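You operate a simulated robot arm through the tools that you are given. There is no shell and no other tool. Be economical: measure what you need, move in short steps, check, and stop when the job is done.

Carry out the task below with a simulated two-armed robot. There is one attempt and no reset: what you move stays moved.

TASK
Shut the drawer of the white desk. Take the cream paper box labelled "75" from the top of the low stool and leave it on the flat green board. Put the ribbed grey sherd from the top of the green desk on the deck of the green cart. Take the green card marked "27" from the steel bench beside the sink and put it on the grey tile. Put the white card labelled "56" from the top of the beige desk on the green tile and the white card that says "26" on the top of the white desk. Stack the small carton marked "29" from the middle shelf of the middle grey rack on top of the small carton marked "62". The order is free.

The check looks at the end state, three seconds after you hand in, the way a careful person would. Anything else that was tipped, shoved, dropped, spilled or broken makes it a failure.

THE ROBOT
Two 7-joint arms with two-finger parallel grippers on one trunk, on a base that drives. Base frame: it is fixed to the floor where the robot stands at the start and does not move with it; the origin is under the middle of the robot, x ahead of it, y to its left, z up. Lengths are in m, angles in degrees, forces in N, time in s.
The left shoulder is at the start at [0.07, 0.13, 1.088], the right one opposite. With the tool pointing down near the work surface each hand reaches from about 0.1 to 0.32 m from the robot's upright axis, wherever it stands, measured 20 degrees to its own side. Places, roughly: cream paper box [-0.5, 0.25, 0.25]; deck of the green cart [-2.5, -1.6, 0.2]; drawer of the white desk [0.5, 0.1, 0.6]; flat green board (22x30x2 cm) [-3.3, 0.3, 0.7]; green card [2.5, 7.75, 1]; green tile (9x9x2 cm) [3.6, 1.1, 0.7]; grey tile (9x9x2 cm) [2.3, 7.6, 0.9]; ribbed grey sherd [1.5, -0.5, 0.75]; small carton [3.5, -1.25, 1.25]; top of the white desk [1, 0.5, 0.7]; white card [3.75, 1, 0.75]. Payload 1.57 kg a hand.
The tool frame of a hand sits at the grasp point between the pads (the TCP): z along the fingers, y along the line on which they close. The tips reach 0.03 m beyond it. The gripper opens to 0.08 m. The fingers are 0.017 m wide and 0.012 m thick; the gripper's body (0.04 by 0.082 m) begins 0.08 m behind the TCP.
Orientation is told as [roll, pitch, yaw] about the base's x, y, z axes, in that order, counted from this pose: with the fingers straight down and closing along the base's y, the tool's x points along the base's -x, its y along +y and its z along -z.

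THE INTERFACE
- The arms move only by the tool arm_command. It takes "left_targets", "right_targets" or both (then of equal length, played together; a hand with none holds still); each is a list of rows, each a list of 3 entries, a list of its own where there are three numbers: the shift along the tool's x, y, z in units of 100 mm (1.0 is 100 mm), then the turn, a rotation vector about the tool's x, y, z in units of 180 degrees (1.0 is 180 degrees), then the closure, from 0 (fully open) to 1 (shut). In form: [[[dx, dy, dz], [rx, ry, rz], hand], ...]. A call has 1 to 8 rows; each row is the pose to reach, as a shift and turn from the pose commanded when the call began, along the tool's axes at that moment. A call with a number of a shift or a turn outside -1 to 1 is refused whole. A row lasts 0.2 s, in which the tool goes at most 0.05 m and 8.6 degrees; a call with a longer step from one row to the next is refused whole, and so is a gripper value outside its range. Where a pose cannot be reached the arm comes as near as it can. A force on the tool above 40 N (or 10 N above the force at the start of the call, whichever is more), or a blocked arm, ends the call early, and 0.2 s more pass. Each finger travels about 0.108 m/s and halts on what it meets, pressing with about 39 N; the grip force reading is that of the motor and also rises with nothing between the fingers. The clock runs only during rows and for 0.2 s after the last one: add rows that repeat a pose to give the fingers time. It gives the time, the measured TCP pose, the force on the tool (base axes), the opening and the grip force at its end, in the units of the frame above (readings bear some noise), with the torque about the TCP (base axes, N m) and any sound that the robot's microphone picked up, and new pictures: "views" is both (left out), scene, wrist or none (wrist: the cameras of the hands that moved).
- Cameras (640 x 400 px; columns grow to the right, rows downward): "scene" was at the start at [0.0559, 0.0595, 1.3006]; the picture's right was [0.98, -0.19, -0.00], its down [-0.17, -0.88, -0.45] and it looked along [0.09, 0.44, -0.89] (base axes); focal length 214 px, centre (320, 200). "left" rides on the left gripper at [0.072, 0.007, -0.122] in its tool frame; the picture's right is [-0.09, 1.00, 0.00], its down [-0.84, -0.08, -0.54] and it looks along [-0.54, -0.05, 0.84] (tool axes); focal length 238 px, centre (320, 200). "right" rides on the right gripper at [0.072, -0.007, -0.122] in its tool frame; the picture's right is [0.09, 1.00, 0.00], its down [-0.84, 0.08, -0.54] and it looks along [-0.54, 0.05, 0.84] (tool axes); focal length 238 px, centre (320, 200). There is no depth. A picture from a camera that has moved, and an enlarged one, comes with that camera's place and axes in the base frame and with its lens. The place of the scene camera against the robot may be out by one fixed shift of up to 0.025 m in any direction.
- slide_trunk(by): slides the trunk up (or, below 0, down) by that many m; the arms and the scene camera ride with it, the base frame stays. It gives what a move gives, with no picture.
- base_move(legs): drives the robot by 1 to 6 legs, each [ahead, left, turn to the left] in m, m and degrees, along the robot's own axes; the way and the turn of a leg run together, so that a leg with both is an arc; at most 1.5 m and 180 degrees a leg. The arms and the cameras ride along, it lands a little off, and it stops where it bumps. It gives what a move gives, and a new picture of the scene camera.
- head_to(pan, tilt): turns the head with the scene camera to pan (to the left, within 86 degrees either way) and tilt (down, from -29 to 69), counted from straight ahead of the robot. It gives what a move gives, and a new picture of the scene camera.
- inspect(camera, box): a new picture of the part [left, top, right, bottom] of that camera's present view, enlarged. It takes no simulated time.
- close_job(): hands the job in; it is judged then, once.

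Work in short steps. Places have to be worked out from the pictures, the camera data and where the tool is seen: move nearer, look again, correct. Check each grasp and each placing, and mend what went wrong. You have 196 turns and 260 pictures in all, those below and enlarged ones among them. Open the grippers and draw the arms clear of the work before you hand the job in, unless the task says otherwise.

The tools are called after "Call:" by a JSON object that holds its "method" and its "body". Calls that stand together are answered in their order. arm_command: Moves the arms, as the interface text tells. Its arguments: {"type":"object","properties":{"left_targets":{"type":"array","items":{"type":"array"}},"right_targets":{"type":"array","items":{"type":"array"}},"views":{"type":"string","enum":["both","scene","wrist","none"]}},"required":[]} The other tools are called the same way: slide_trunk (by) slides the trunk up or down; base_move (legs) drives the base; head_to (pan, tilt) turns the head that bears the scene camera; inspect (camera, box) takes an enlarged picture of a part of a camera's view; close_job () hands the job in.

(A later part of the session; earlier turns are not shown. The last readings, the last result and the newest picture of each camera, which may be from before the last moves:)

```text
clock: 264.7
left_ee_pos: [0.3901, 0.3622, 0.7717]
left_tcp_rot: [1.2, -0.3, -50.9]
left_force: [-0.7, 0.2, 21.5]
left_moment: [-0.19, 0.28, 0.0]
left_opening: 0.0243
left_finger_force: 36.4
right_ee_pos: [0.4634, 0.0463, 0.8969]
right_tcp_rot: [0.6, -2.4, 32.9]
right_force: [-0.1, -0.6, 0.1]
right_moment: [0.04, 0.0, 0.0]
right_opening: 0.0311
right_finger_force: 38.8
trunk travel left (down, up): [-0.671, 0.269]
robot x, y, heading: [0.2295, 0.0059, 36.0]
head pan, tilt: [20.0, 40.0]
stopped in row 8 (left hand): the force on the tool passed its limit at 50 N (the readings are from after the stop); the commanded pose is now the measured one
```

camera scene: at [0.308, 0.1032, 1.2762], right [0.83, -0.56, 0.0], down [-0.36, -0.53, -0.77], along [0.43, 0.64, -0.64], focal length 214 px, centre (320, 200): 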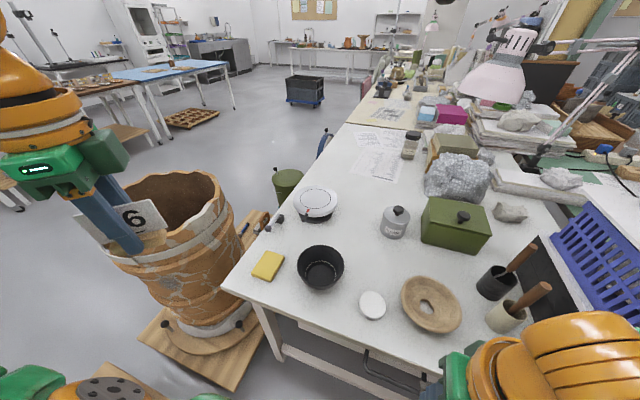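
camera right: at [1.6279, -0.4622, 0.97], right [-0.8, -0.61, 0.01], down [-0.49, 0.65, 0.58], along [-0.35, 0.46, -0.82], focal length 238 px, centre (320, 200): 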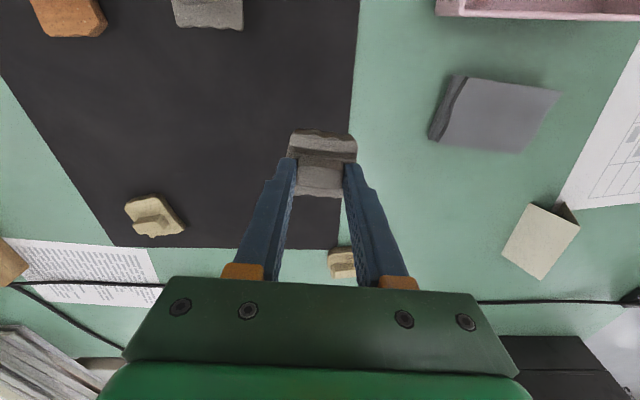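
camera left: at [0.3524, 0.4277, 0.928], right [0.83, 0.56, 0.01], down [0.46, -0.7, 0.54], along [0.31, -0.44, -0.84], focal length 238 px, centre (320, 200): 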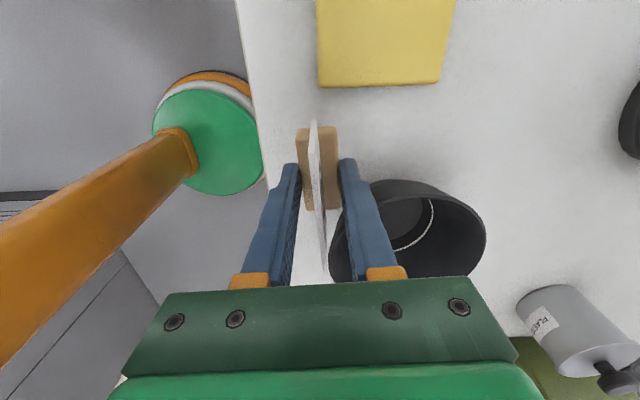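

Contact at TCP 0.772. Open modestly and lift.

Call:
{"method": "arm_command", "body": {"left_targets": [[[0, 0, -0.03], [0, 0, 0], 0.6], [[0, 0, -0.03], [0, 0, 0], 0.45], [[0, 0, -0.03], [0, 0, 0], 0.45], [[0, 0, -0.3], [0, 0, 0], 0.45], [[0, 0, -0.7], [0, 0, 0], 0.45], [[0, 0, -1.0], [0, 0, 0], 0.4]], "views": "wrist"}}

```text
clock: 266.1
left_ee_pos: [0.39, 0.3616, 0.8671]
left_tcp_rot: [1.0, -0.2, -50.9]
left_force: [-0.1, 0.4, -0.7]
left_moment: [0.02, -0.03, 0.04]
left_opening: 0.0479
left_finger_force: 0.0
right_ee_pos: [0.4638, 0.0485, 0.8967]
right_tcp_rot: [0.6, -2.1, 33.1]
right_force: [0.3, 0.6, -0.2]
right_moment: [0.02, 0.01, 0.02]
right_opening: 0.0308
right_finger_force: 38.7
trunk travel left (down, up): [-0.671, 0.269]
robot x, y, heading: [0.227, 0.0088, 36.2]
head pan, tilt: [20.0, 40.0]
camera left: at [0.3478, 0.4212, 0.9905], right [0.83, 0.56, 0.02], down [0.46, -0.7, 0.54], along [0.32, -0.44, -0.84], focal length 238 px, centre (320, 200)
```

left: 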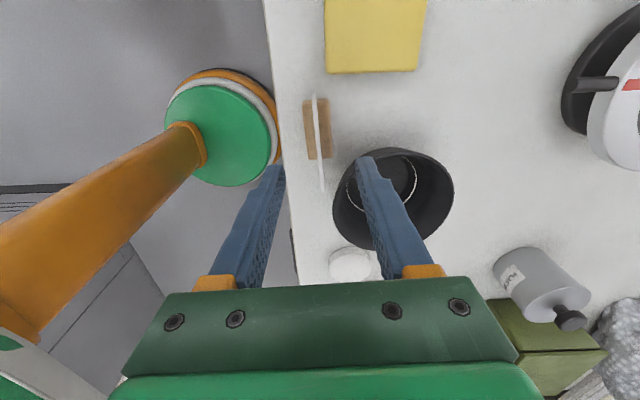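

"26" stands on the white desk. Next the sherd to the green cart: raise, back out and retrace past the stool to the carts' aisle.

Call:
{"method": "slide_trunk", "body": {"by": 0.12}}

Call:
{"method": "base_move", "body": {"legs": [[-0.33, 0, 0], [0, 0, 90], [0.17, 0.33, 0], [0.2, 0.55, 0], [0.9, 0, 0], [0, 1.3, 0]]}}

Call:
{"method": "head_to", "body": {"pan": 86, "tilt": 35}}

```text
clock: 267.6
left_ee_pos: [0.3906, 0.3628, 0.9871]
left_tcp_rot: [1.0, -0.3, -50.8]
left_force: [0.3, 0.6, -0.2]
left_moment: [-0.03, 0.02, -0.03]
left_opening: 0.0482
left_finger_force: 0.0
right_ee_pos: [0.4651, 0.048, 1.0153]
right_tcp_rot: [0.5, -2.2, 33.0]
right_force: [0.5, 0.3, -0.7]
right_moment: [-0.03, 0.01, 0.0]
right_opening: 0.031
right_finger_force: 38.9
trunk travel left (down, up): [-0.791, 0.149]
robot x, y, heading: [0.2235, 0.0047, 36.0]
head pan, tilt: [20.0, 40.0]
```

```text
clock: 288.9
left_ee_pos: [-2.8752, -0.427, 0.9876]
left_tcp_rot: [1.0, -0.1, 42.0]
left_force: [0.6, 0.3, 0.2]
left_moment: [0.0, 0.01, 0.01]
left_opening: 0.0479
left_finger_force: 0.1
right_ee_pos: [-2.5639, -0.3379, 1.0157]
right_tcp_rot: [0.5, -2.2, 125.8]
right_force: [0.2, 0.2, 0.5]
right_moment: [0.05, -0.03, 0.0]
right_opening: 0.031
right_finger_force: 38.9
trunk travel left (down, up): [-0.791, 0.149]
robot x, y, heading: [-2.5124, -0.573, 128.9]
head pan, tilt: [20.0, 40.0]
camera scene: at [-2.6209, -0.492, 1.3961], right [0.52, 0.86, 0.0], down [0.55, -0.33, -0.77], along [-0.66, 0.4, -0.64], focal length 214 px, centre (320, 200)
```

scene: 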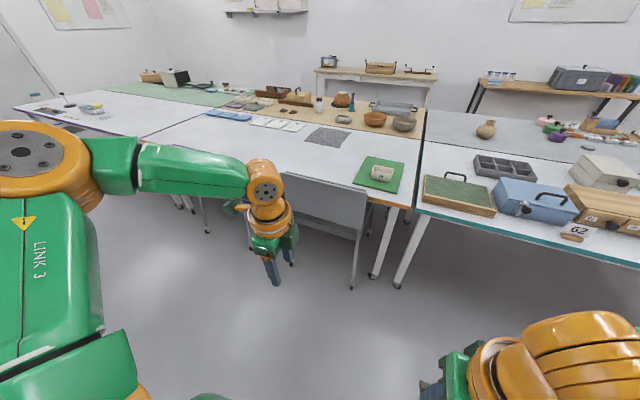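

```text
clock: 290.3
left_ee_pos: [-2.8749, -0.4275, 0.9867]
left_tcp_rot: [1.0, -0.2, 42.1]
left_force: [0.6, -0.2, 0.4]
left_moment: [0.04, 0.0, 0.0]
left_opening: 0.0482
left_finger_force: 0.0
right_ee_pos: [-2.5649, -0.3383, 1.0161]
right_tcp_rot: [0.5, -2.2, 125.9]
right_force: [1.0, 0.6, -0.3]
right_moment: [0.02, -0.01, 0.0]
right_opening: 0.0306
right_finger_force: 39.0
trunk travel left (down, up): [-0.791, 0.149]
robot x, y, heading: [-2.5142, -0.5747, 128.8]
head pan, tilt: [85.9, 35.0]
camera scene: at [-2.621, -0.5865, 1.4036], right [-0.57, 0.82, 0.0], down [0.47, 0.33, -0.82], along [-0.67, -0.47, -0.57], focal length 214 px, centre (320, 200)
```

scene: 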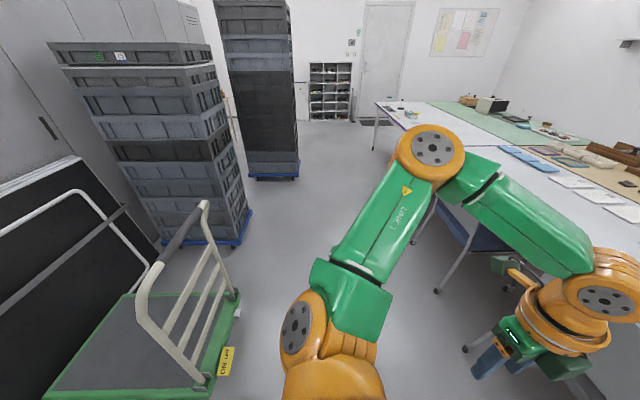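

The green cart has a handle hoop on its aisle side, so I'll reach in at its end from the gap beside the tote stack. First drive further along the aisle to A≈-3.44, turn to heading 36 and look.

Call:
{"method": "base_move", "body": {"legs": [[0, 0, -2.8], [0, 1.05, 0], [0, 0, -90]]}}

Call:
{"method": "head_to", "body": {"pan": -60, "tilt": 50}}

```text
clock: 299.9
left_ee_pos: [-3.2212, -0.831, 0.9876]
left_tcp_rot: [1.0, -0.2, -49.1]
left_force: [0.1, -0.1, -0.8]
left_moment: [0.02, 0.0, 0.02]
left_opening: 0.0478
left_finger_force: 0.1
right_ee_pos: [-3.1373, -1.1437, 1.0162]
right_tcp_rot: [0.4, -2.2, 34.6]
right_force: [0.4, -1.0, 0.1]
right_moment: [0.0, 0.0, 0.02]
right_opening: 0.031
right_finger_force: 38.8
trunk travel left (down, up): [-0.791, 0.149]
robot x, y, heading: [-3.3738, -1.1925, 37.6]
head pan, tilt: [85.9, 35.0]
camera scene: at [-3.389, -1.0914, 1.4036], right [0.83, 0.55, 0.0], down [0.32, -0.48, -0.82], along [-0.45, 0.68, -0.57], focal length 214 px, centre (320, 200)
```

scene: 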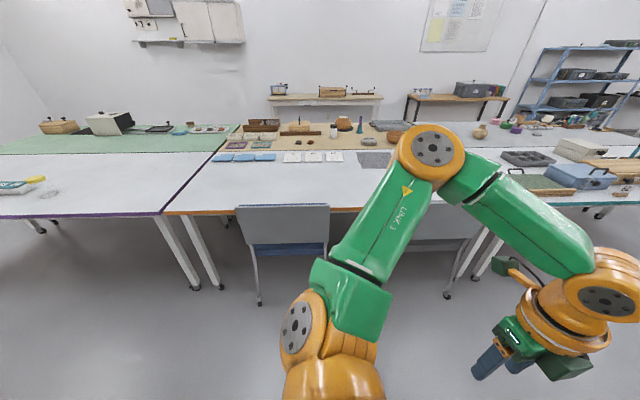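

```text
clock: 302.2
left_ee_pos: [-3.2199, -0.8319, 0.9865]
left_tcp_rot: [1.0, -0.2, -49.1]
left_force: [-0.3, 0.6, -0.6]
left_moment: [0.02, 0.0, 0.0]
left_opening: 0.0479
left_finger_force: 0.0
right_ee_pos: [-3.1378, -1.1445, 1.0168]
right_tcp_rot: [0.5, -2.2, 34.7]
right_force: [-0.9, -0.1, -0.4]
right_moment: [0.02, 0.0, 0.01]
right_opening: 0.0308
right_finger_force: 38.7
trunk travel left (down, up): [-0.791, 0.149]
robot x, y, heading: [-3.3749, -1.1913, 37.5]
head pan, tilt: [-60.0, 50.0]
camera scene: at [-3.2688, -1.1939, 1.3819], right [-0.38, -0.93, 0.0], down [-0.71, 0.29, -0.64], along [0.59, -0.24, -0.77], focal length 214 px, centre (320, 200)
```

scene: 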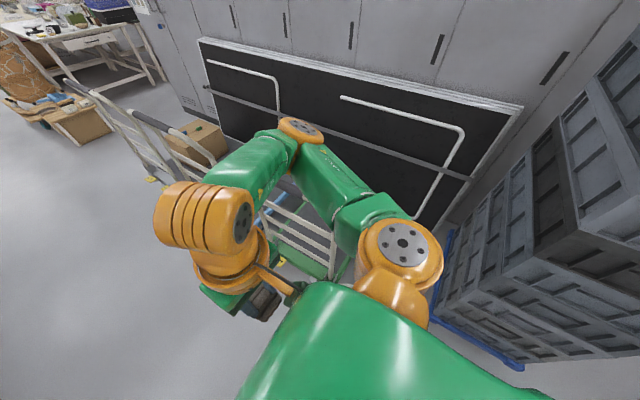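

Check the right wrist camera for the cart from here.

Call:
{"method": "inspect", "body": {"camera": "right", "box": [0, 0, 640, 400]}}

Call:
{"method": "head_to", "body": {"pan": -86, "tilt": 60}}

```text
1.00 times, centred on (320, 200) of right (not enlarged: the box is as wide or as high as the picture)
camera zoom: at [-3.1964, -1.1928, 1.1346], right [-0.64, 0.77, 0.0], down [0.63, 0.52, 0.57], along [0.44, 0.37, -0.82], focal length 238 px, centre (320, 200)
```

zoom: 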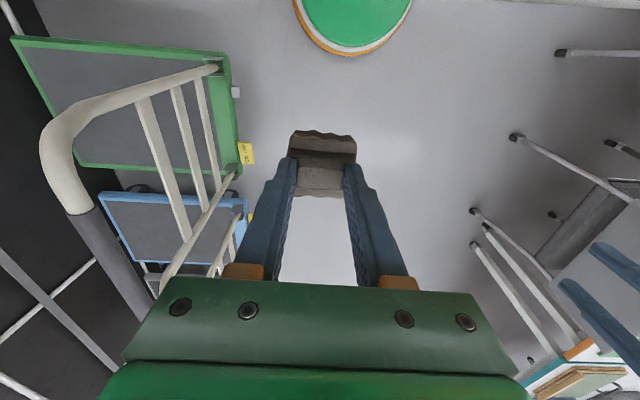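

```text
clock: 303.1
left_ee_pos: [-3.2199, -0.8325, 0.9875]
left_tcp_rot: [1.1, -0.2, -49.1]
left_force: [0.7, 0.3, -0.6]
left_moment: [0.0, 0.01, -0.01]
left_opening: 0.048
left_finger_force: 0.1
right_ee_pos: [-3.1369, -1.1444, 1.0163]
right_tcp_rot: [0.4, -2.2, 34.6]
right_force: [0.0, -0.2, -0.4]
right_moment: [0.0, -0.03, -0.01]
right_opening: 0.031
right_finger_force: 38.8
trunk travel left (down, up): [-0.791, 0.149]
robot x, y, heading: [-3.3765, -1.1905, 37.6]
head pan, tilt: [-85.9, 60.0]
camera scene: at [-3.2956, -1.2144, 1.3693], right [-0.75, -0.67, 0.0], down [-0.58, 0.65, -0.5], along [0.33, -0.37, -0.87], focal length 214 px, centre (320, 200)
```

scene: 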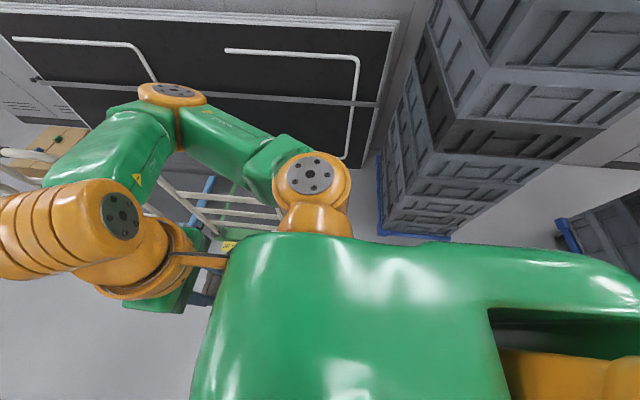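

Cart deck: A∈[-3.21,-2.76], B∈[-0.09,0.60], hoop along B≈0.6. I sidestep right to (A -3.45, B 0.66) beside its corner, keeping the arms high, then extend the right hand over the deck.

Call:
{"method": "base_move", "body": {"legs": [[0, 0, -1.6], [-0.02, -0.355, 0]]}}

Call:
{"method": "arm_command", "body": {"right_targets": [[[-0.3, -0.3, 0], [0, 0, 0], 1], [[-0.6, -0.6, 0], [0, 0, 0], 1], [[-0.9, -0.9, 0], [0, 0, 0], 1], [[-1.0, -1.0, 0], [0, 0, 0], 1]], "views": "none"}}

Call:
{"method": "arm_command", "body": {"right_targets": [[[-0.05, -0.3, 0], [0, 0, 0], 1], [[-0.1, -0.65, 0], [0, 0, 0], 1], [[-0.1, -0.65, 0], [0, 0, 0], 1]], "views": "both"}}

```text
clock: 305.7
left_ee_pos: [-3.0178, -1.133, 0.9871]
left_tcp_rot: [1.1, -0.4, -50.8]
left_force: [0.6, 0.3, 0.3]
left_moment: [0.02, 0.0, 0.0]
left_opening: 0.048
left_finger_force: 0.1
right_ee_pos: [-2.945, -1.4482, 1.0166]
right_tcp_rot: [0.5, -2.3, 33.0]
right_force: [-0.2, 0.0, -1.3]
right_moment: [-0.01, 0.01, -0.04]
right_opening: 0.0311
right_finger_force: 38.5
trunk travel left (down, up): [-0.791, 0.149]
robot x, y, heading: [-3.1787, -1.4881, 36.0]
head pan, tilt: [-85.9, 60.0]
camera scene: at [-3.105, -1.5131, 1.3694], right [-0.76, -0.65, 0.0], down [-0.56, 0.66, -0.5], along [0.32, -0.38, -0.87], focal length 214 px, centre (320, 200)
```

scene: 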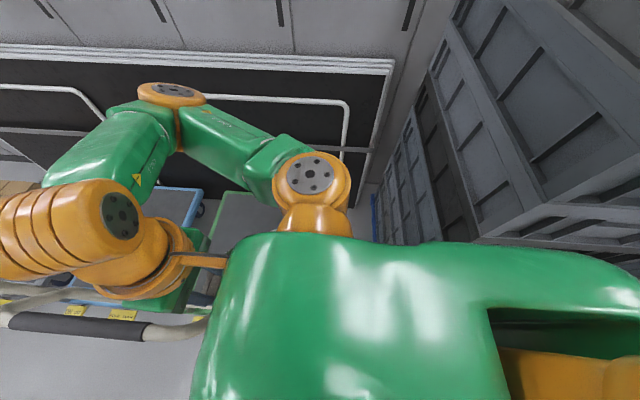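

```text
clock: 306.7
left_ee_pos: [-3.0186, -1.1339, 0.988]
left_tcp_rot: [1.1, -0.3, -50.6]
left_force: [-0.2, 0.4, 0.0]
left_moment: [-0.01, 0.0, -0.02]
left_opening: 0.0482
left_finger_force: 0.0
right_ee_pos: [-2.8066, -1.4752, 1.0183]
right_tcp_rot: [0.5, -2.2, 33.1]
right_force: [0.1, -0.2, -1.3]
right_moment: [0.01, -0.02, 0.01]
right_opening: 0.0309
right_finger_force: 38.9
trunk travel left (down, up): [-0.791, 0.149]
robot x, y, heading: [-3.1814, -1.4856, 36.2]
head pan, tilt: [-85.9, 60.0]
```

```text
clock: 307.5
left_ee_pos: [-3.0177, -1.1327, 0.9865]
left_tcp_rot: [1.0, -0.2, -50.6]
left_force: [1.4, -1.3, -0.5]
left_moment: [-0.01, 0.01, 0.02]
left_opening: 0.0482
left_finger_force: 0.1
right_ee_pos: [-2.7635, -1.5252, 1.0204]
right_tcp_rot: [0.4, -2.2, 33.1]
right_force: [0.3, 0.5, -1.7]
right_moment: [-0.02, -0.04, 0.0]
right_opening: 0.0307
right_finger_force: 39.1
trunk travel left (down, up): [-0.791, 0.149]
robot x, y, heading: [-3.1835, -1.4893, 36.1]
head pan, tilt: [-85.9, 60.0]
camera scene: at [-3.1043, -1.514, 1.3694], right [-0.76, -0.65, 0.0], down [-0.56, 0.66, -0.5], along [0.32, -0.38, -0.87], focal length 214 px, centre (320, 200)
camera right: at [-2.8234, -1.5723, 1.1396], right [-0.62, 0.78, 0.0], down [0.64, 0.51, 0.57], along [0.45, 0.36, -0.82], focal length 238 px, centre (320, 200)
```

scene: 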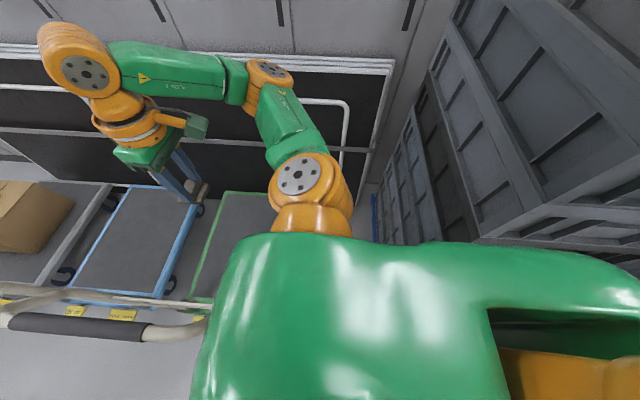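
right: 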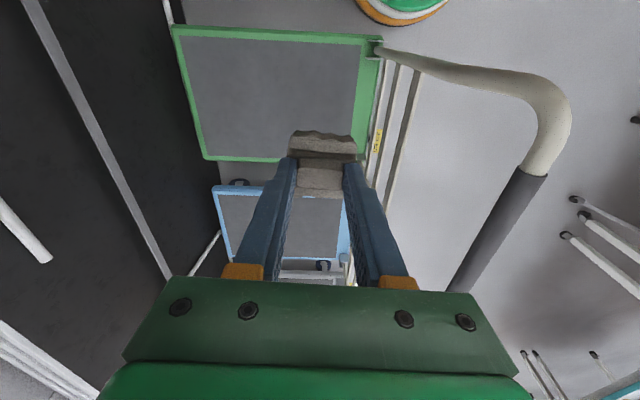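

The hand is over the deck (A -3.13, B 0.39), clear of the hoop. Lower the trunk 0.4, then 0.3.

Call:
{"method": "slide_trunk", "body": {"by": -0.4}}

Call:
{"method": "slide_trunk", "body": {"by": -0.28}}

Call:
{"method": "arm_command", "body": {"right_targets": [[[0, 0, 0], [0, 0, 0], 1]], "views": "both"}}

```text
clock: 311.4
left_ee_pos: [-3.0173, -1.1348, 0.587]
left_tcp_rot: [1.0, -0.3, -50.8]
left_force: [0.2, 0.1, -0.2]
left_moment: [0.01, 0.05, -0.01]
left_opening: 0.0481
left_finger_force: 0.1
right_ee_pos: [-2.7621, -1.5246, 0.6203]
right_tcp_rot: [0.5, -2.2, 33.1]
right_force: [0.3, 0.1, -0.5]
right_moment: [0.04, 0.0, -0.02]
right_opening: 0.031
right_finger_force: 39.0
trunk travel left (down, up): [-0.391, 0.549]
robot x, y, heading: [-3.1791, -1.4916, 36.2]
head pan, tilt: [-85.9, 60.0]
```

```text
clock: 314.2
left_ee_pos: [-3.0188, -1.1334, 0.3067]
left_tcp_rot: [1.0, -0.3, -50.7]
left_force: [0.3, 0.0, 1.4]
left_moment: [0.03, -0.05, 0.04]
left_opening: 0.0479
left_finger_force: 0.0
right_ee_pos: [-2.7635, -1.5258, 0.3406]
right_tcp_rot: [0.5, -2.3, 33.1]
right_force: [-1.0, 0.7, -0.2]
right_moment: [0.03, 0.0, -0.02]
right_opening: 0.031
right_finger_force: 38.6
trunk travel left (down, up): [-0.111, 0.829]
robot x, y, heading: [-3.1815, -1.4935, 36.3]
head pan, tilt: [-85.9, 60.0]
```

```text
clock: 314.6
left_ee_pos: [-3.0181, -1.1339, 0.307]
left_tcp_rot: [1.0, -0.2, -50.7]
left_force: [0.2, -0.1, -0.2]
left_moment: [0.0, -0.01, 0.01]
left_opening: 0.0481
left_finger_force: 0.1
right_ee_pos: [-2.7635, -1.5262, 0.3403]
right_tcp_rot: [0.5, -2.2, 33.1]
right_force: [0.8, -1.2, -0.3]
right_moment: [-0.03, 0.05, 0.0]
right_opening: 0.0306
right_finger_force: 39.0
trunk travel left (down, up): [-0.111, 0.829]
robot x, y, heading: [-3.1809, -1.4922, 36.1]
head pan, tilt: [-85.9, 60.0]
camera scene: at [-3.1041, -1.5148, 0.6893], right [-0.76, -0.65, 0.0], down [-0.56, 0.66, -0.5], along [0.32, -0.38, -0.87], focal length 214 px, centre (320, 200)
camera right: at [-2.8235, -1.5728, 0.4594], right [-0.62, 0.78, 0.0], down [0.64, 0.51, 0.57], along [0.45, 0.36, -0.82], focal length 238 px, centre (320, 200)
```

scene: 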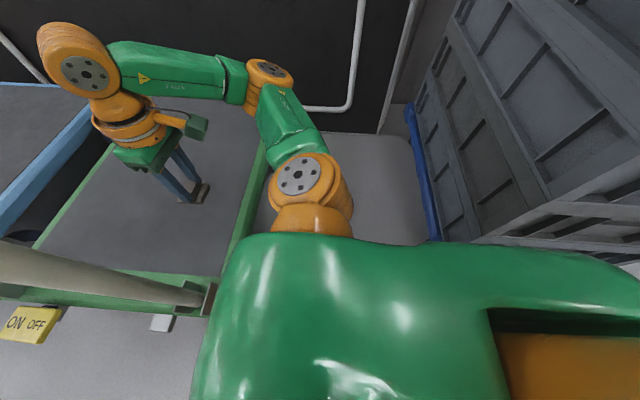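
right: 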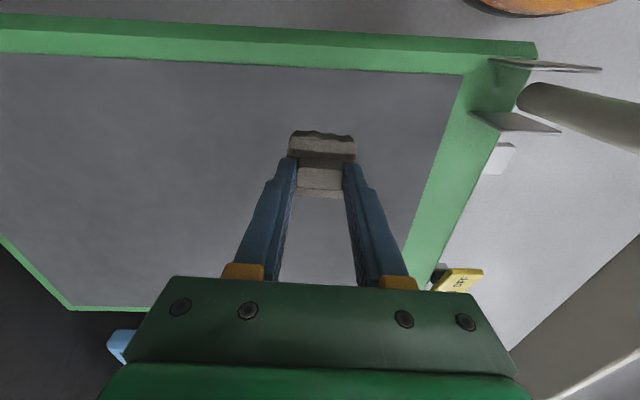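

Well inside the deck. Creep down to contact.

Call:
{"method": "arm_command", "body": {"right_targets": [[[0, 0, 0.15], [0, 0, 0], 1], [[0, 0, 0.3], [0, 0, 0], 1], [[0, 0, 0.4], [0, 0, 0], 1], [[0, 0, 0.47], [0, 0, 0], 1], [[0, 0, 0.54], [0, 0, 0], 1], [[0, 0, 0.61], [0, 0, 0], 1], [[0, 0, 0.68], [0, 0, 0], 1], [[0, 0, 0.75], [0, 0, 0], 1]], "views": "none"}}

```text
clock: 316.4
left_ee_pos: [-3.0179, -1.1343, 0.3082]
left_tcp_rot: [1.0, -0.2, -50.7]
left_force: [0.5, -0.1, 1.3]
left_moment: [-0.01, -0.01, -0.03]
left_opening: 0.0482
left_finger_force: 0.2
right_ee_pos: [-2.7603, -1.5236, 0.2659]
right_tcp_rot: [0.4, -2.3, 33.2]
right_force: [-1.0, 0.5, -0.3]
right_moment: [0.0, 0.0, 0.0]
right_opening: 0.031
right_finger_force: 39.2
trunk travel left (down, up): [-0.111, 0.829]
robot x, y, heading: [-3.181, -1.4897, 36.2]
head pan, tilt: [-85.9, 60.0]
```

Call:
{"method": "arm_command", "body": {"right_targets": [[[0, 0, 0.07], [0, 0, 0], 1], [[0, 0, 0.14], [0, 0, 0], 1], [[0, 0, 0.21], [0, 0, 0], 1], [[0, 0, 0.28], [0, 0, 0], 1], [[0, 0, 0.35], [0, 0, 0], 1], [[0, 0, 0.42], [0, 0, 0], 1], [[0, 0, 0.49], [0, 0, 0], 1], [[0, 0, 0.56], [0, 0, 0], 1]], "views": "wrist"}}

```text
clock: 317.4
left_ee_pos: [-3.0195, -1.1343, 0.3095]
left_tcp_rot: [1.2, -0.5, -50.9]
left_force: [-0.8, 0.3, 0.9]
left_moment: [0.0, 0.02, 0.0]
left_opening: 0.048
left_finger_force: 0.0
right_ee_pos: [-2.7604, -1.5224, 0.2442]
right_tcp_rot: [0.3, -3.0, 33.0]
right_force: [-8.9, -2.6, 35.8]
right_moment: [-0.6, 0.61, -0.05]
right_opening: 0.0308
right_finger_force: 38.8
trunk travel left (down, up): [-0.111, 0.829]
robot x, y, heading: [-3.1772, -1.4946, 36.5]
head pan, tilt: [-85.9, 60.0]
stopped in row 5 (right hand): the force on the tool passed its limit at 47 N (the readings are from after the stop); the commanded pose is now the measured one
camera right: at [-2.8223, -1.5704, 0.3614], right [-0.62, 0.78, 0.0], down [0.64, 0.5, 0.58], along [0.46, 0.36, -0.81], focal length 238 px, centre (320, 200)
```

right: 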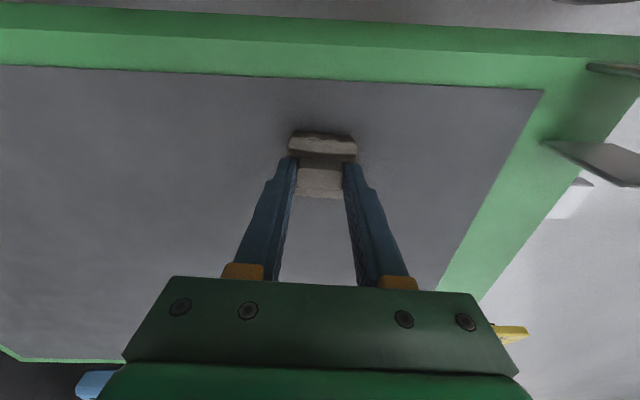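

Contact with the deck. Relieve, open and lift.

Call:
{"method": "arm_command", "body": {"right_targets": [[[0, 0, -0.04], [0, 0, 0], 0.7], [[0, 0, -0.04], [0, 0, 0], 0.4], [[0, 0, -0.04], [0, 0, 0], 0.3], [[0, 0, -0.3], [0, 0, 0], 0.3], [[0, 0, -0.7], [0, 0, 0], 0.3], [[0, 0, -1.0], [0, 0, 0], 0.3]], "views": "wrist"}}

```text
clock: 318.8
left_ee_pos: [-3.0174, -1.1354, 0.307]
left_tcp_rot: [1.0, -0.2, -50.8]
left_force: [-0.2, -0.1, 0.2]
left_moment: [-0.01, 0.03, 0.02]
left_opening: 0.0481
left_finger_force: 0.1
right_ee_pos: [-2.763, -1.5252, 0.3407]
right_tcp_rot: [0.5, -2.4, 33.0]
right_force: [-0.3, -0.1, -0.2]
right_moment: [-0.05, -0.04, 0.0]
right_opening: 0.056
right_finger_force: 0.0
trunk travel left (down, up): [-0.111, 0.829]
robot x, y, heading: [-3.181, -1.4917, 36.2]
head pan, tilt: [-85.9, 60.0]
camera right: at [-2.8234, -1.5731, 0.4593], right [-0.62, 0.78, 0.0], down [0.64, 0.5, 0.58], along [0.45, 0.36, -0.82], focal length 238 px, centre (320, 200)
```

right: 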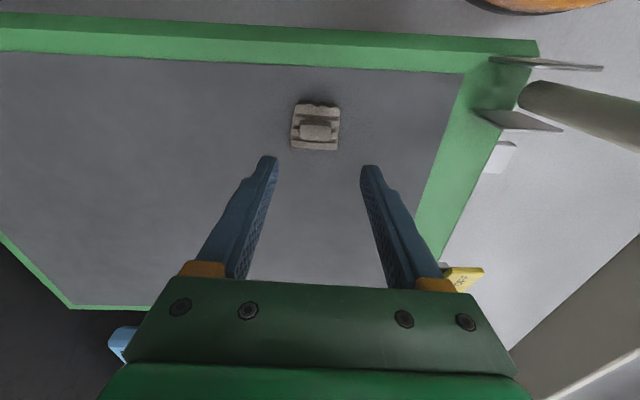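

Sherd is on the green cart's deck. Raise the trunk fully, retract the right hand and return.

Call:
{"method": "slide_trunk", "body": {"by": 0.4}}

Call:
{"method": "slide_trunk", "body": {"by": 0.3}}

Call:
{"method": "arm_command", "body": {"right_targets": [[[0.3, 0.4, 0], [0, 0, 0], 0], [[0.5, 0.8, 0], [0, 0, 0], 0], [[0.8, 1.0, 0], [0, 0, 0], 0], [[1.0, 1.0, 0], [0, 0, 0], 0]], "left_targets": [[[0, 0, 0], [0, 0, -0.047], 0.3], [[0, 0, 0], [0, 0, -0.094], 0], [[0, 0, 0], [0, 0, -0.141], 0], [[0, 0, 0], [0, 0, -0.188], 0]], "views": "none"}}

Call:
{"method": "base_move", "body": {"legs": [[-0.02, 0.36, 0], [0, 0, 90], [0, -1.2, 0], [0, -1.2, 0], [-0.82, 0, 0]]}}

```text
clock: 322.7
left_ee_pos: [-3.0172, -1.1341, 0.7071]
left_tcp_rot: [1.0, -0.2, -50.6]
left_force: [0.1, 0.0, 0.2]
left_moment: [-0.01, 0.04, 0.0]
left_opening: 0.048
left_finger_force: 0.1
right_ee_pos: [-2.7614, -1.5261, 0.7402]
right_tcp_rot: [0.5, -2.5, 32.9]
right_force: [-0.5, 0.7, -0.5]
right_moment: [0.01, -0.02, -0.02]
right_opening: 0.0562
right_finger_force: 0.0
trunk travel left (down, up): [-0.511, 0.429]
robot x, y, heading: [-3.1811, -1.4927, 35.9]
head pan, tilt: [-85.9, 60.0]
```

```text
clock: 325.7
left_ee_pos: [-3.0178, -1.1354, 1.0077]
left_tcp_rot: [1.0, -0.2, -50.6]
left_force: [-0.4, -0.4, -0.1]
left_moment: [0.01, 0.02, 0.0]
left_opening: 0.0479
left_finger_force: 0.0
right_ee_pos: [-2.7619, -1.5263, 1.0406]
right_tcp_rot: [0.6, -2.5, 33.0]
right_force: [0.1, 0.5, 0.4]
right_moment: [-0.01, 0.02, -0.02]
right_opening: 0.0562
right_finger_force: 0.0
trunk travel left (down, up): [-0.811, 0.129]
robot x, y, heading: [-3.1817, -1.4909, 35.9]
head pan, tilt: [-85.9, 60.0]
```

```text
clock: 326.7
left_ee_pos: [-3.0185, -1.1346, 1.0077]
left_tcp_rot: [0.7, -0.7, -16.7]
left_force: [-0.4, -0.1, -0.1]
left_moment: [0.01, 0.02, -0.01]
left_opening: 0.0801
left_finger_force: 0.1
right_ee_pos: [-2.895, -1.4906, 1.0409]
right_tcp_rot: [0.5, -2.5, 33.1]
right_force: [-0.2, 0.8, -0.4]
right_moment: [0.01, 0.01, 0.03]
right_opening: 0.08
right_finger_force: 0.0
right hand out of reach, approached as far as the arm can: row 4
trunk travel left (down, up): [-0.811, 0.129]
robot x, y, heading: [-3.1793, -1.4888, 36.1]
head pan, tilt: [-85.9, 60.0]
```

```text
clock: 348.1
left_ee_pos: [-1.3261, -0.3061, 1.0069]
left_tcp_rot: [0.7, -0.7, 71.6]
left_force: [0.0, -0.2, 0.2]
left_moment: [0.02, 0.0, -0.01]
left_opening: 0.08
left_finger_force: 0.0
right_ee_pos: [-0.9683, -0.1919, 1.0409]
right_tcp_rot: [0.5, -2.4, 121.5]
right_force: [-0.4, 0.3, 0.6]
right_moment: [-0.01, 0.02, 0.02]
right_opening: 0.08
right_finger_force: 0.0
trunk travel left (down, up): [-0.811, 0.129]
robot x, y, heading: [-0.975, -0.4828, 124.8]
head pan, tilt: [-85.9, 60.0]
camera scene: at [-0.9567, -0.399, 1.3893], right [0.62, -0.78, 0.0], down [-0.68, -0.54, -0.5], along [0.39, 0.31, -0.87], focal length 214 px, centre (320, 200)
```

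scene: 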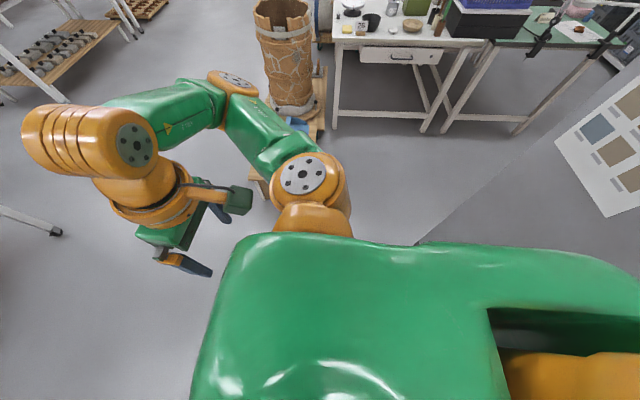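

Continue through the gap and corridor to the rack aisle.

Call:
{"method": "base_move", "body": {"legs": [[-0.1, -0.61, 0], [-0.15, -0.33, 0], [0, 0, -89], [0, -1.3, 0], [0, -0.62, 0], [1.2, 0, 0]]}}

Call:
{"method": "head_to", "body": {"pan": -60, "tilt": 12}}

```text
clock: 372.2
left_ee_pos: [2.1946, -0.6827, 1.0069]
left_tcp_rot: [0.8, -0.7, -17.7]
left_force: [-0.2, 0.0, -0.2]
left_moment: [0.02, -0.01, 0.01]
left_opening: 0.0798
left_finger_force: 0.1
right_ee_pos: [2.3125, -1.04, 1.0414]
right_tcp_rot: [0.5, -2.6, 32.3]
right_force: [0.3, -0.4, -0.2]
right_moment: [0.0, 0.0, -0.03]
right_opening: 0.0801
right_finger_force: 0.0
trunk travel left (down, up): [-0.811, 0.129]
robot x, y, heading: [2.0226, -1.035, 35.2]
head pan, tilt: [-85.9, 60.0]
camera scene: at [2.1027, -1.0622, 1.3894], right [-0.77, -0.63, 0.0], down [-0.55, 0.67, -0.5], along [0.32, -0.39, -0.87], focal length 214 px, centre (320, 200)
```

scene: 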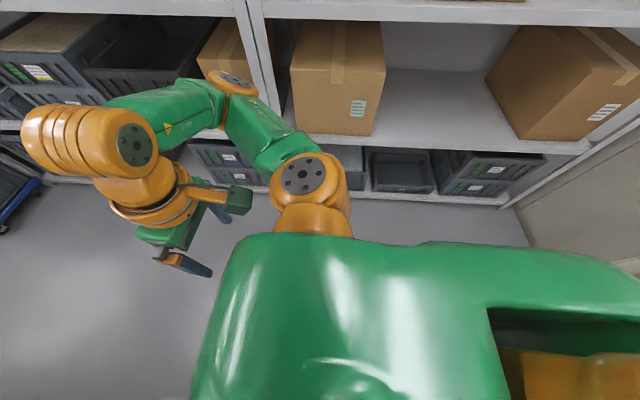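

```text
clock: 373.4
left_ee_pos: [2.195, -0.6816, 1.007]
left_tcp_rot: [0.8, -0.7, -17.6]
left_force: [-0.1, -0.2, -0.6]
left_moment: [0.02, 0.01, 0.0]
left_opening: 0.08
left_finger_force: 0.2
right_ee_pos: [2.3146, -1.0397, 1.0412]
right_tcp_rot: [0.5, -2.4, 32.2]
right_force: [-0.1, 0.6, 0.2]
right_moment: [0.0, 0.02, -0.01]
right_opening: 0.08
right_finger_force: 0.1
trunk travel left (down, up): [-0.811, 0.129]
robot x, y, heading: [2.0245, -1.0394, 35.4]
head pan, tilt: [-60.0, 12.0]
camera scene: at [2.1456, -1.0494, 1.4604], right [-0.42, -0.91, 0.0], down [-0.19, 0.09, -0.98], along [0.89, -0.41, -0.21], focal length 214 px, centre (320, 200)
```

scene: 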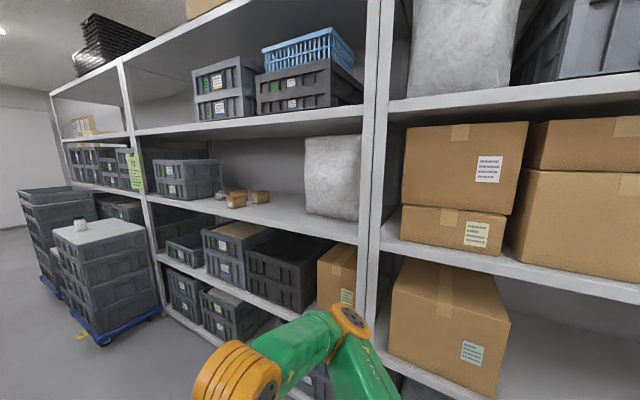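

Small cartons seen at ≈(3.45,-1.2,1.22). Drive to face them (heading -54) and look.

Call:
{"method": "base_move", "body": {"legs": [[1.05, 0, 0], [0, 0, -90]]}}

Call:
{"method": "head_to", "body": {"pan": 0, "tilt": 20}}

Call:
{"method": "inspect", "body": {"camera": "scene", "box": [200, 150, 440, 300]}}

```text
clock: 382.6
left_ee_pos: [3.2306, -0.5987, 1.0066]
left_tcp_rot: [0.8, -0.7, -107.3]
left_force: [-1.0, -0.4, 0.7]
left_moment: [0.01, -0.02, -0.01]
left_opening: 0.08
left_finger_force: 0.0
right_ee_pos: [2.8752, -0.7209, 1.0411]
right_tcp_rot: [0.5, -2.4, -57.3]
right_force: [0.5, 0.5, -0.3]
right_moment: [0.0, 0.0, -0.02]
right_opening: 0.0803
right_finger_force: 0.1
trunk travel left (down, up): [-0.811, 0.129]
robot x, y, heading: [2.8757, -0.4342, -54.2]
head pan, tilt: [-60.0, 12.0]
camera scene: at [2.86, -0.5609, 1.4605], right [-0.91, 0.41, 0.0], down [0.09, 0.19, -0.98], along [-0.4, -0.89, -0.21], focal length 214 px, centre (320, 200)
```

scene: 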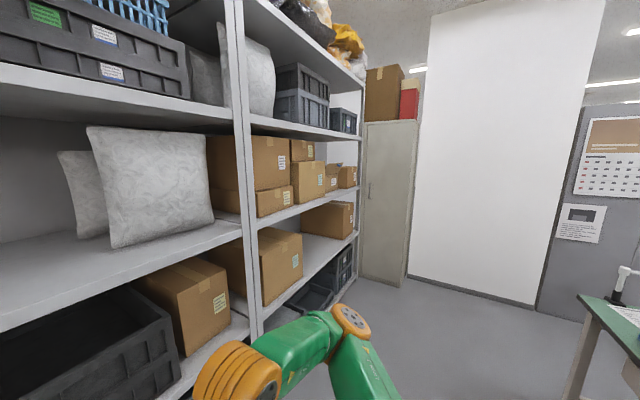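

```text
clock: 383.9
left_ee_pos: [3.2327, -0.5968, 1.0069]
left_tcp_rot: [0.7, -0.6, -107.1]
left_force: [0.5, 0.0, 0.3]
left_moment: [0.0, -0.01, 0.01]
left_opening: 0.08
left_finger_force: 0.1
right_ee_pos: [2.8757, -0.7222, 1.0409]
right_tcp_rot: [0.5, -2.4, -57.3]
right_force: [-0.3, -0.4, 0.2]
right_moment: [0.01, 0.01, 0.02]
right_opening: 0.0801
right_finger_force: 0.1
trunk travel left (down, up): [-0.811, 0.129]
robot x, y, heading: [2.8752, -0.4322, -54.3]
head pan, tilt: [0.0, 20.0]
camera scene: at [2.9525, -0.5516, 1.4475], right [-0.81, -0.58, 0.0], down [-0.2, 0.28, -0.94], along [0.55, -0.76, -0.34], focal length 214 px, centre (320, 200)
```

scene: 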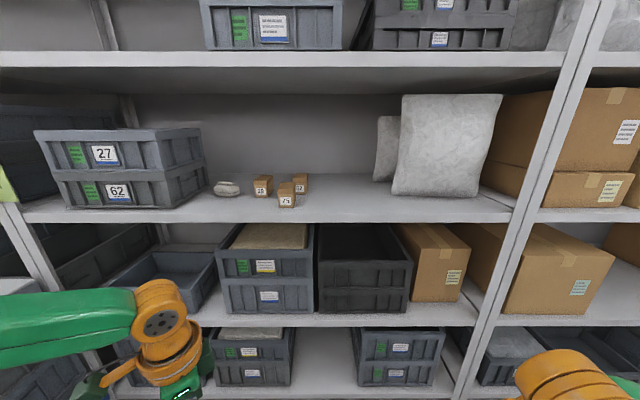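

```text
2.67 times, centred on (320, 225) of scene
camera zoom: at [2.9525, -0.5516, 1.4475], right [-0.81, -0.58, 0.0], down [-0.2, 0.28, -0.94], along [0.55, -0.76, -0.34], focal length 572 px, centre (320, 133)
```

zoom: 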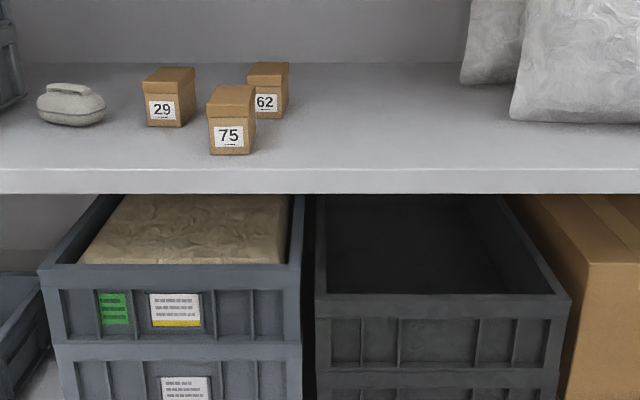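

29 at left, 75 in front, 62 behind-right. Move 0.2 closer for parallax.

Call:
{"method": "base_move", "body": {"legs": [[0.2, 0, 0]]}}

Call:
{"method": "inspect", "body": {"camera": "scene", "box": [200, 150, 440, 300]}}

```text
clock: 385.5
left_ee_pos: [3.3487, -0.7629, 1.0074]
left_tcp_rot: [0.8, -0.7, -107.3]
left_force: [0.1, -0.7, 0.3]
left_moment: [-0.02, -0.02, 0.0]
left_opening: 0.0799
left_finger_force: 0.0
right_ee_pos: [2.9928, -0.8873, 1.0421]
right_tcp_rot: [0.5, -2.6, -57.4]
right_force: [-1.2, 0.2, 0.1]
right_moment: [0.01, -0.03, 0.02]
right_opening: 0.0799
right_finger_force: 0.3
trunk travel left (down, up): [-0.811, 0.129]
robot x, y, heading: [2.9963, -0.6035, -54.4]
head pan, tilt: [0.0, 20.0]
camera scene: at [3.071, -0.7162, 1.4479], right [-0.81, -0.58, 0.0], down [-0.2, 0.28, -0.94], along [0.55, -0.76, -0.34], focal length 214 px, centre (320, 200)
```

scene: 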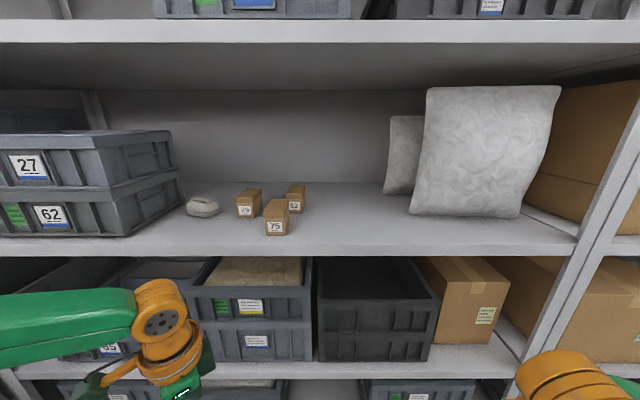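

```text
2.67 times, centred on (320, 225) of scene
camera zoom: at [3.071, -0.7162, 1.4479], right [-0.81, -0.58, 0.0], down [-0.2, 0.28, -0.94], along [0.55, -0.76, -0.34], focal length 572 px, centre (320, 133)
```

zoom: 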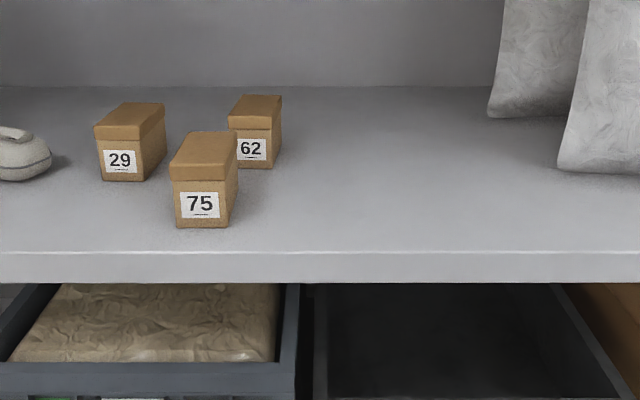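

Triangulated: shelf z≈1.151; front faces: 29 at 0.778 ahead/0.239 left, 75 at 0.662/0.117, 62 at 0.818/0.082 (≈5 cm wide, 7 cm high). I'll grip 29 with the tool pitched 45° forward. First align yaw and raise the trunk.

Call:
{"method": "slide_trunk", "body": {"by": 0.1}}

Call:
{"method": "arm_command", "body": {"left_targets": [[[0, 0, 0], [0, 0, -0.047], 0], [[0, 0, 0], [0, 0, -0.094], 0], [[0, 0, 0], [0, 0, -0.141], 0], [[0, 0, 0], [0, 0, -0.188], 0], [[0, 0, 0], [0, 0, -0.235], 0], [[0, 0, 0], [0, 0, -0.28], 0], [[0, 0, 0], [0, 0, -0.293], 0]], "views": "none"}}

Call:
{"method": "arm_command", "body": {"left_targets": [[[-0.15, 0, 0], [0, -0.045, 0], 0], [[-0.3, 0, 0], [0, -0.09, 0], 0], [[-0.45, 0, 0], [0, -0.135, 0], 0], [[-0.6, 0, 0], [0, -0.18, 0], 0], [[-0.7, 0, 0], [0, -0.225, 0], 0], [[-0.8, 0, 0], [0, -0.26, 0], 0], [[-0.8, 0, 0], [0, -0.26, 0], 0]], "views": "wrist"}}

```text
clock: 386.9
left_ee_pos: [3.35, -0.7653, 1.1068]
left_tcp_rot: [0.7, -0.6, -107.2]
left_force: [-0.7, 0.0, 0.9]
left_moment: [-0.01, 0.03, 0.01]
left_opening: 0.0799
left_finger_force: 0.1
right_ee_pos: [2.994, -0.888, 1.1399]
right_tcp_rot: [0.5, -2.4, -57.4]
right_force: [0.3, -0.4, 0.0]
right_moment: [0.01, 0.03, 0.01]
right_opening: 0.0801
right_finger_force: 0.1
trunk travel left (down, up): [-0.911, 0.029]
robot x, y, heading: [2.9944, -0.5965, -54.7]
head pan, tilt: [0.0, 20.0]
```

```text
clock: 388.5
left_ee_pos: [3.3503, -0.7659, 1.1071]
left_tcp_rot: [-0.1, -1.0, -54.4]
left_force: [0.1, -0.1, 0.6]
left_moment: [0.0, 0.02, -0.04]
left_opening: 0.08
left_finger_force: 0.1
right_ee_pos: [2.9957, -0.8896, 1.1412]
right_tcp_rot: [0.5, -2.5, -57.3]
right_force: [0.6, 1.0, -0.7]
right_moment: [0.04, -0.01, 0.01]
right_opening: 0.0801
right_finger_force: 0.0
trunk travel left (down, up): [-0.911, 0.029]
robot x, y, heading: [2.9978, -0.5982, -54.2]
head pan, tilt: [0.0, 20.0]
```

```text
clock: 390.1
left_ee_pos: [3.3977, -0.8326, 1.1098]
left_tcp_rot: [-0.3, -47.8, -54.3]
left_force: [0.3, -0.5, -0.5]
left_moment: [0.06, -0.02, -0.02]
left_opening: 0.0802
left_finger_force: 0.0
right_ee_pos: [2.9946, -0.8883, 1.1402]
right_tcp_rot: [0.5, -2.5, -57.4]
right_force: [-0.1, 1.1, 0.6]
right_moment: [0.02, 0.01, 0.02]
right_opening: 0.0802
right_finger_force: 0.0
trunk travel left (down, up): [-0.911, 0.029]
robot x, y, heading: [2.9926, -0.5986, -54.5]
head pan, tilt: [0.0, 20.0]
camera left: at [3.3217, -0.7163, 1.1387], right [0.85, 0.53, 0.07], down [0.03, -0.17, 0.98], along [0.53, -0.83, -0.16], focal length 238 px, centre (320, 200)
```

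left: 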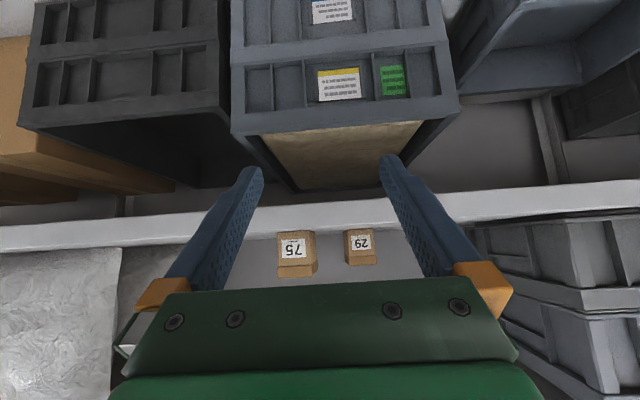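

Raise the hand 0.12 (TCP ≈1.23) before approaching the shelf.

Call:
{"method": "arm_command", "body": {"left_targets": [[[-0.22, 0, -0.2], [0, 0, 0], 0], [[-0.44, 0, -0.4], [0, 0, 0], 0], [[-0.67, 0, -0.6], [0, 0, 0], 0], [[-0.889, 0, -0.806], [0, 0, 0], 0], [[-0.889, 0, -0.806], [0, 0, 0], 0]], "views": "both"}}

```text
clock: 391.3
left_ee_pos: [3.3981, -0.8299, 1.2303]
left_tcp_rot: [-0.3, -47.8, -54.3]
left_force: [0.2, 0.9, -0.4]
left_moment: [0.03, 0.06, 0.01]
left_opening: 0.0802
left_finger_force: 0.0
right_ee_pos: [2.995, -0.8889, 1.1409]
right_tcp_rot: [0.4, -2.3, -57.4]
right_force: [-0.3, -0.5, -0.6]
right_moment: [0.02, -0.02, 0.01]
right_opening: 0.0801
right_finger_force: 0.1
trunk travel left (down, up): [-0.911, 0.029]
robot x, y, heading: [2.9961, -0.6022, -54.2]
head pan, tilt: [0.0, 20.0]
camera scene: at [3.0729, -0.7189, 1.5475], right [-0.81, -0.58, 0.0], down [-0.2, 0.28, -0.94], along [0.55, -0.76, -0.34], focal length 214 px, centre (320, 200)
camera left: at [3.3222, -0.7147, 1.2596], right [0.85, 0.53, 0.07], down [0.03, -0.17, 0.98], along [0.53, -0.83, -0.16], focal length 238 px, centre (320, 200)
```

scene: 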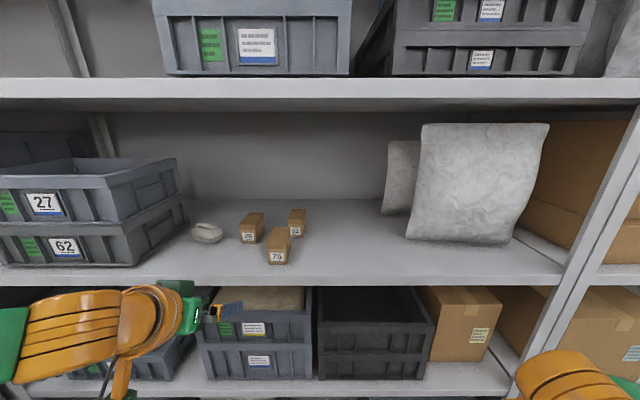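
left: 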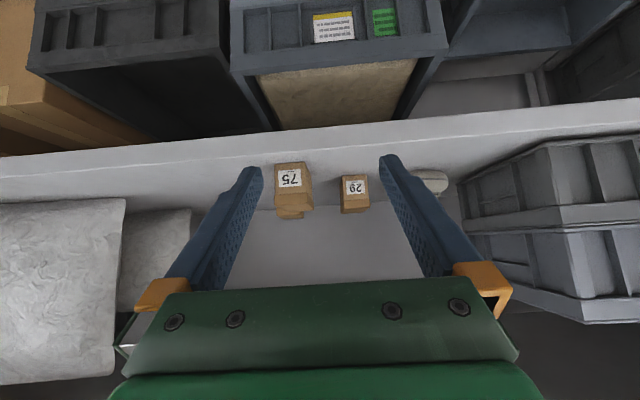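

Advance 0.17 and 0.05 left to line up with "29" and look again.

Call:
{"method": "base_move", "body": {"legs": [[0.17, 0.05, 0]]}}

Call:
{"method": "inspect", "body": {"camera": "left", "box": [0, 0, 640, 400]}}

```text
clock: 392.8
left_ee_pos: [3.5346, -0.9377, 1.2312]
left_tcp_rot: [-0.1, -47.9, -54.4]
left_force: [0.5, 0.5, -0.1]
left_moment: [-0.01, -0.01, 0.01]
left_opening: 0.0801
left_finger_force: 0.1
right_ee_pos: [3.1316, -0.9957, 1.1426]
right_tcp_rot: [0.6, -2.6, -57.4]
right_force: [-0.5, 0.0, -0.3]
right_moment: [0.0, -0.03, 0.02]
right_opening: 0.0801
right_finger_force: 0.1
trunk travel left (down, up): [-0.911, 0.029]
robot x, y, heading: [3.1333, -0.7084, -54.5]
head pan, tilt: [0.0, 20.0]
camera scene: at [3.2088, -0.8254, 1.548], right [-0.81, -0.58, 0.0], down [-0.2, 0.28, -0.94], along [0.55, -0.76, -0.34], focal length 214 px, centre (320, 200)
```

scene: 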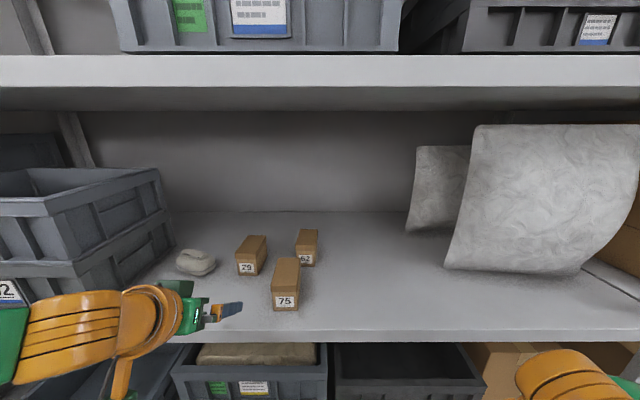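

```text
1.00 times, centred on (320, 200) of left (not enlarged: the box is as wide or as high as the picture)
camera zoom: at [3.4589, -0.8219, 1.2604], right [0.85, 0.53, 0.07], down [0.03, -0.17, 0.98], along [0.53, -0.83, -0.16], focal length 238 px, centre (320, 200)
```

zoom: 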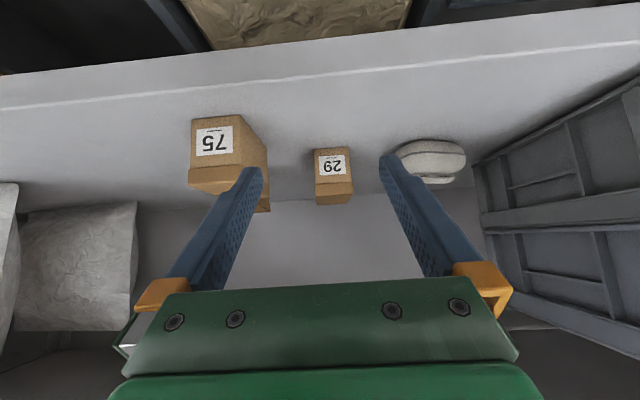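

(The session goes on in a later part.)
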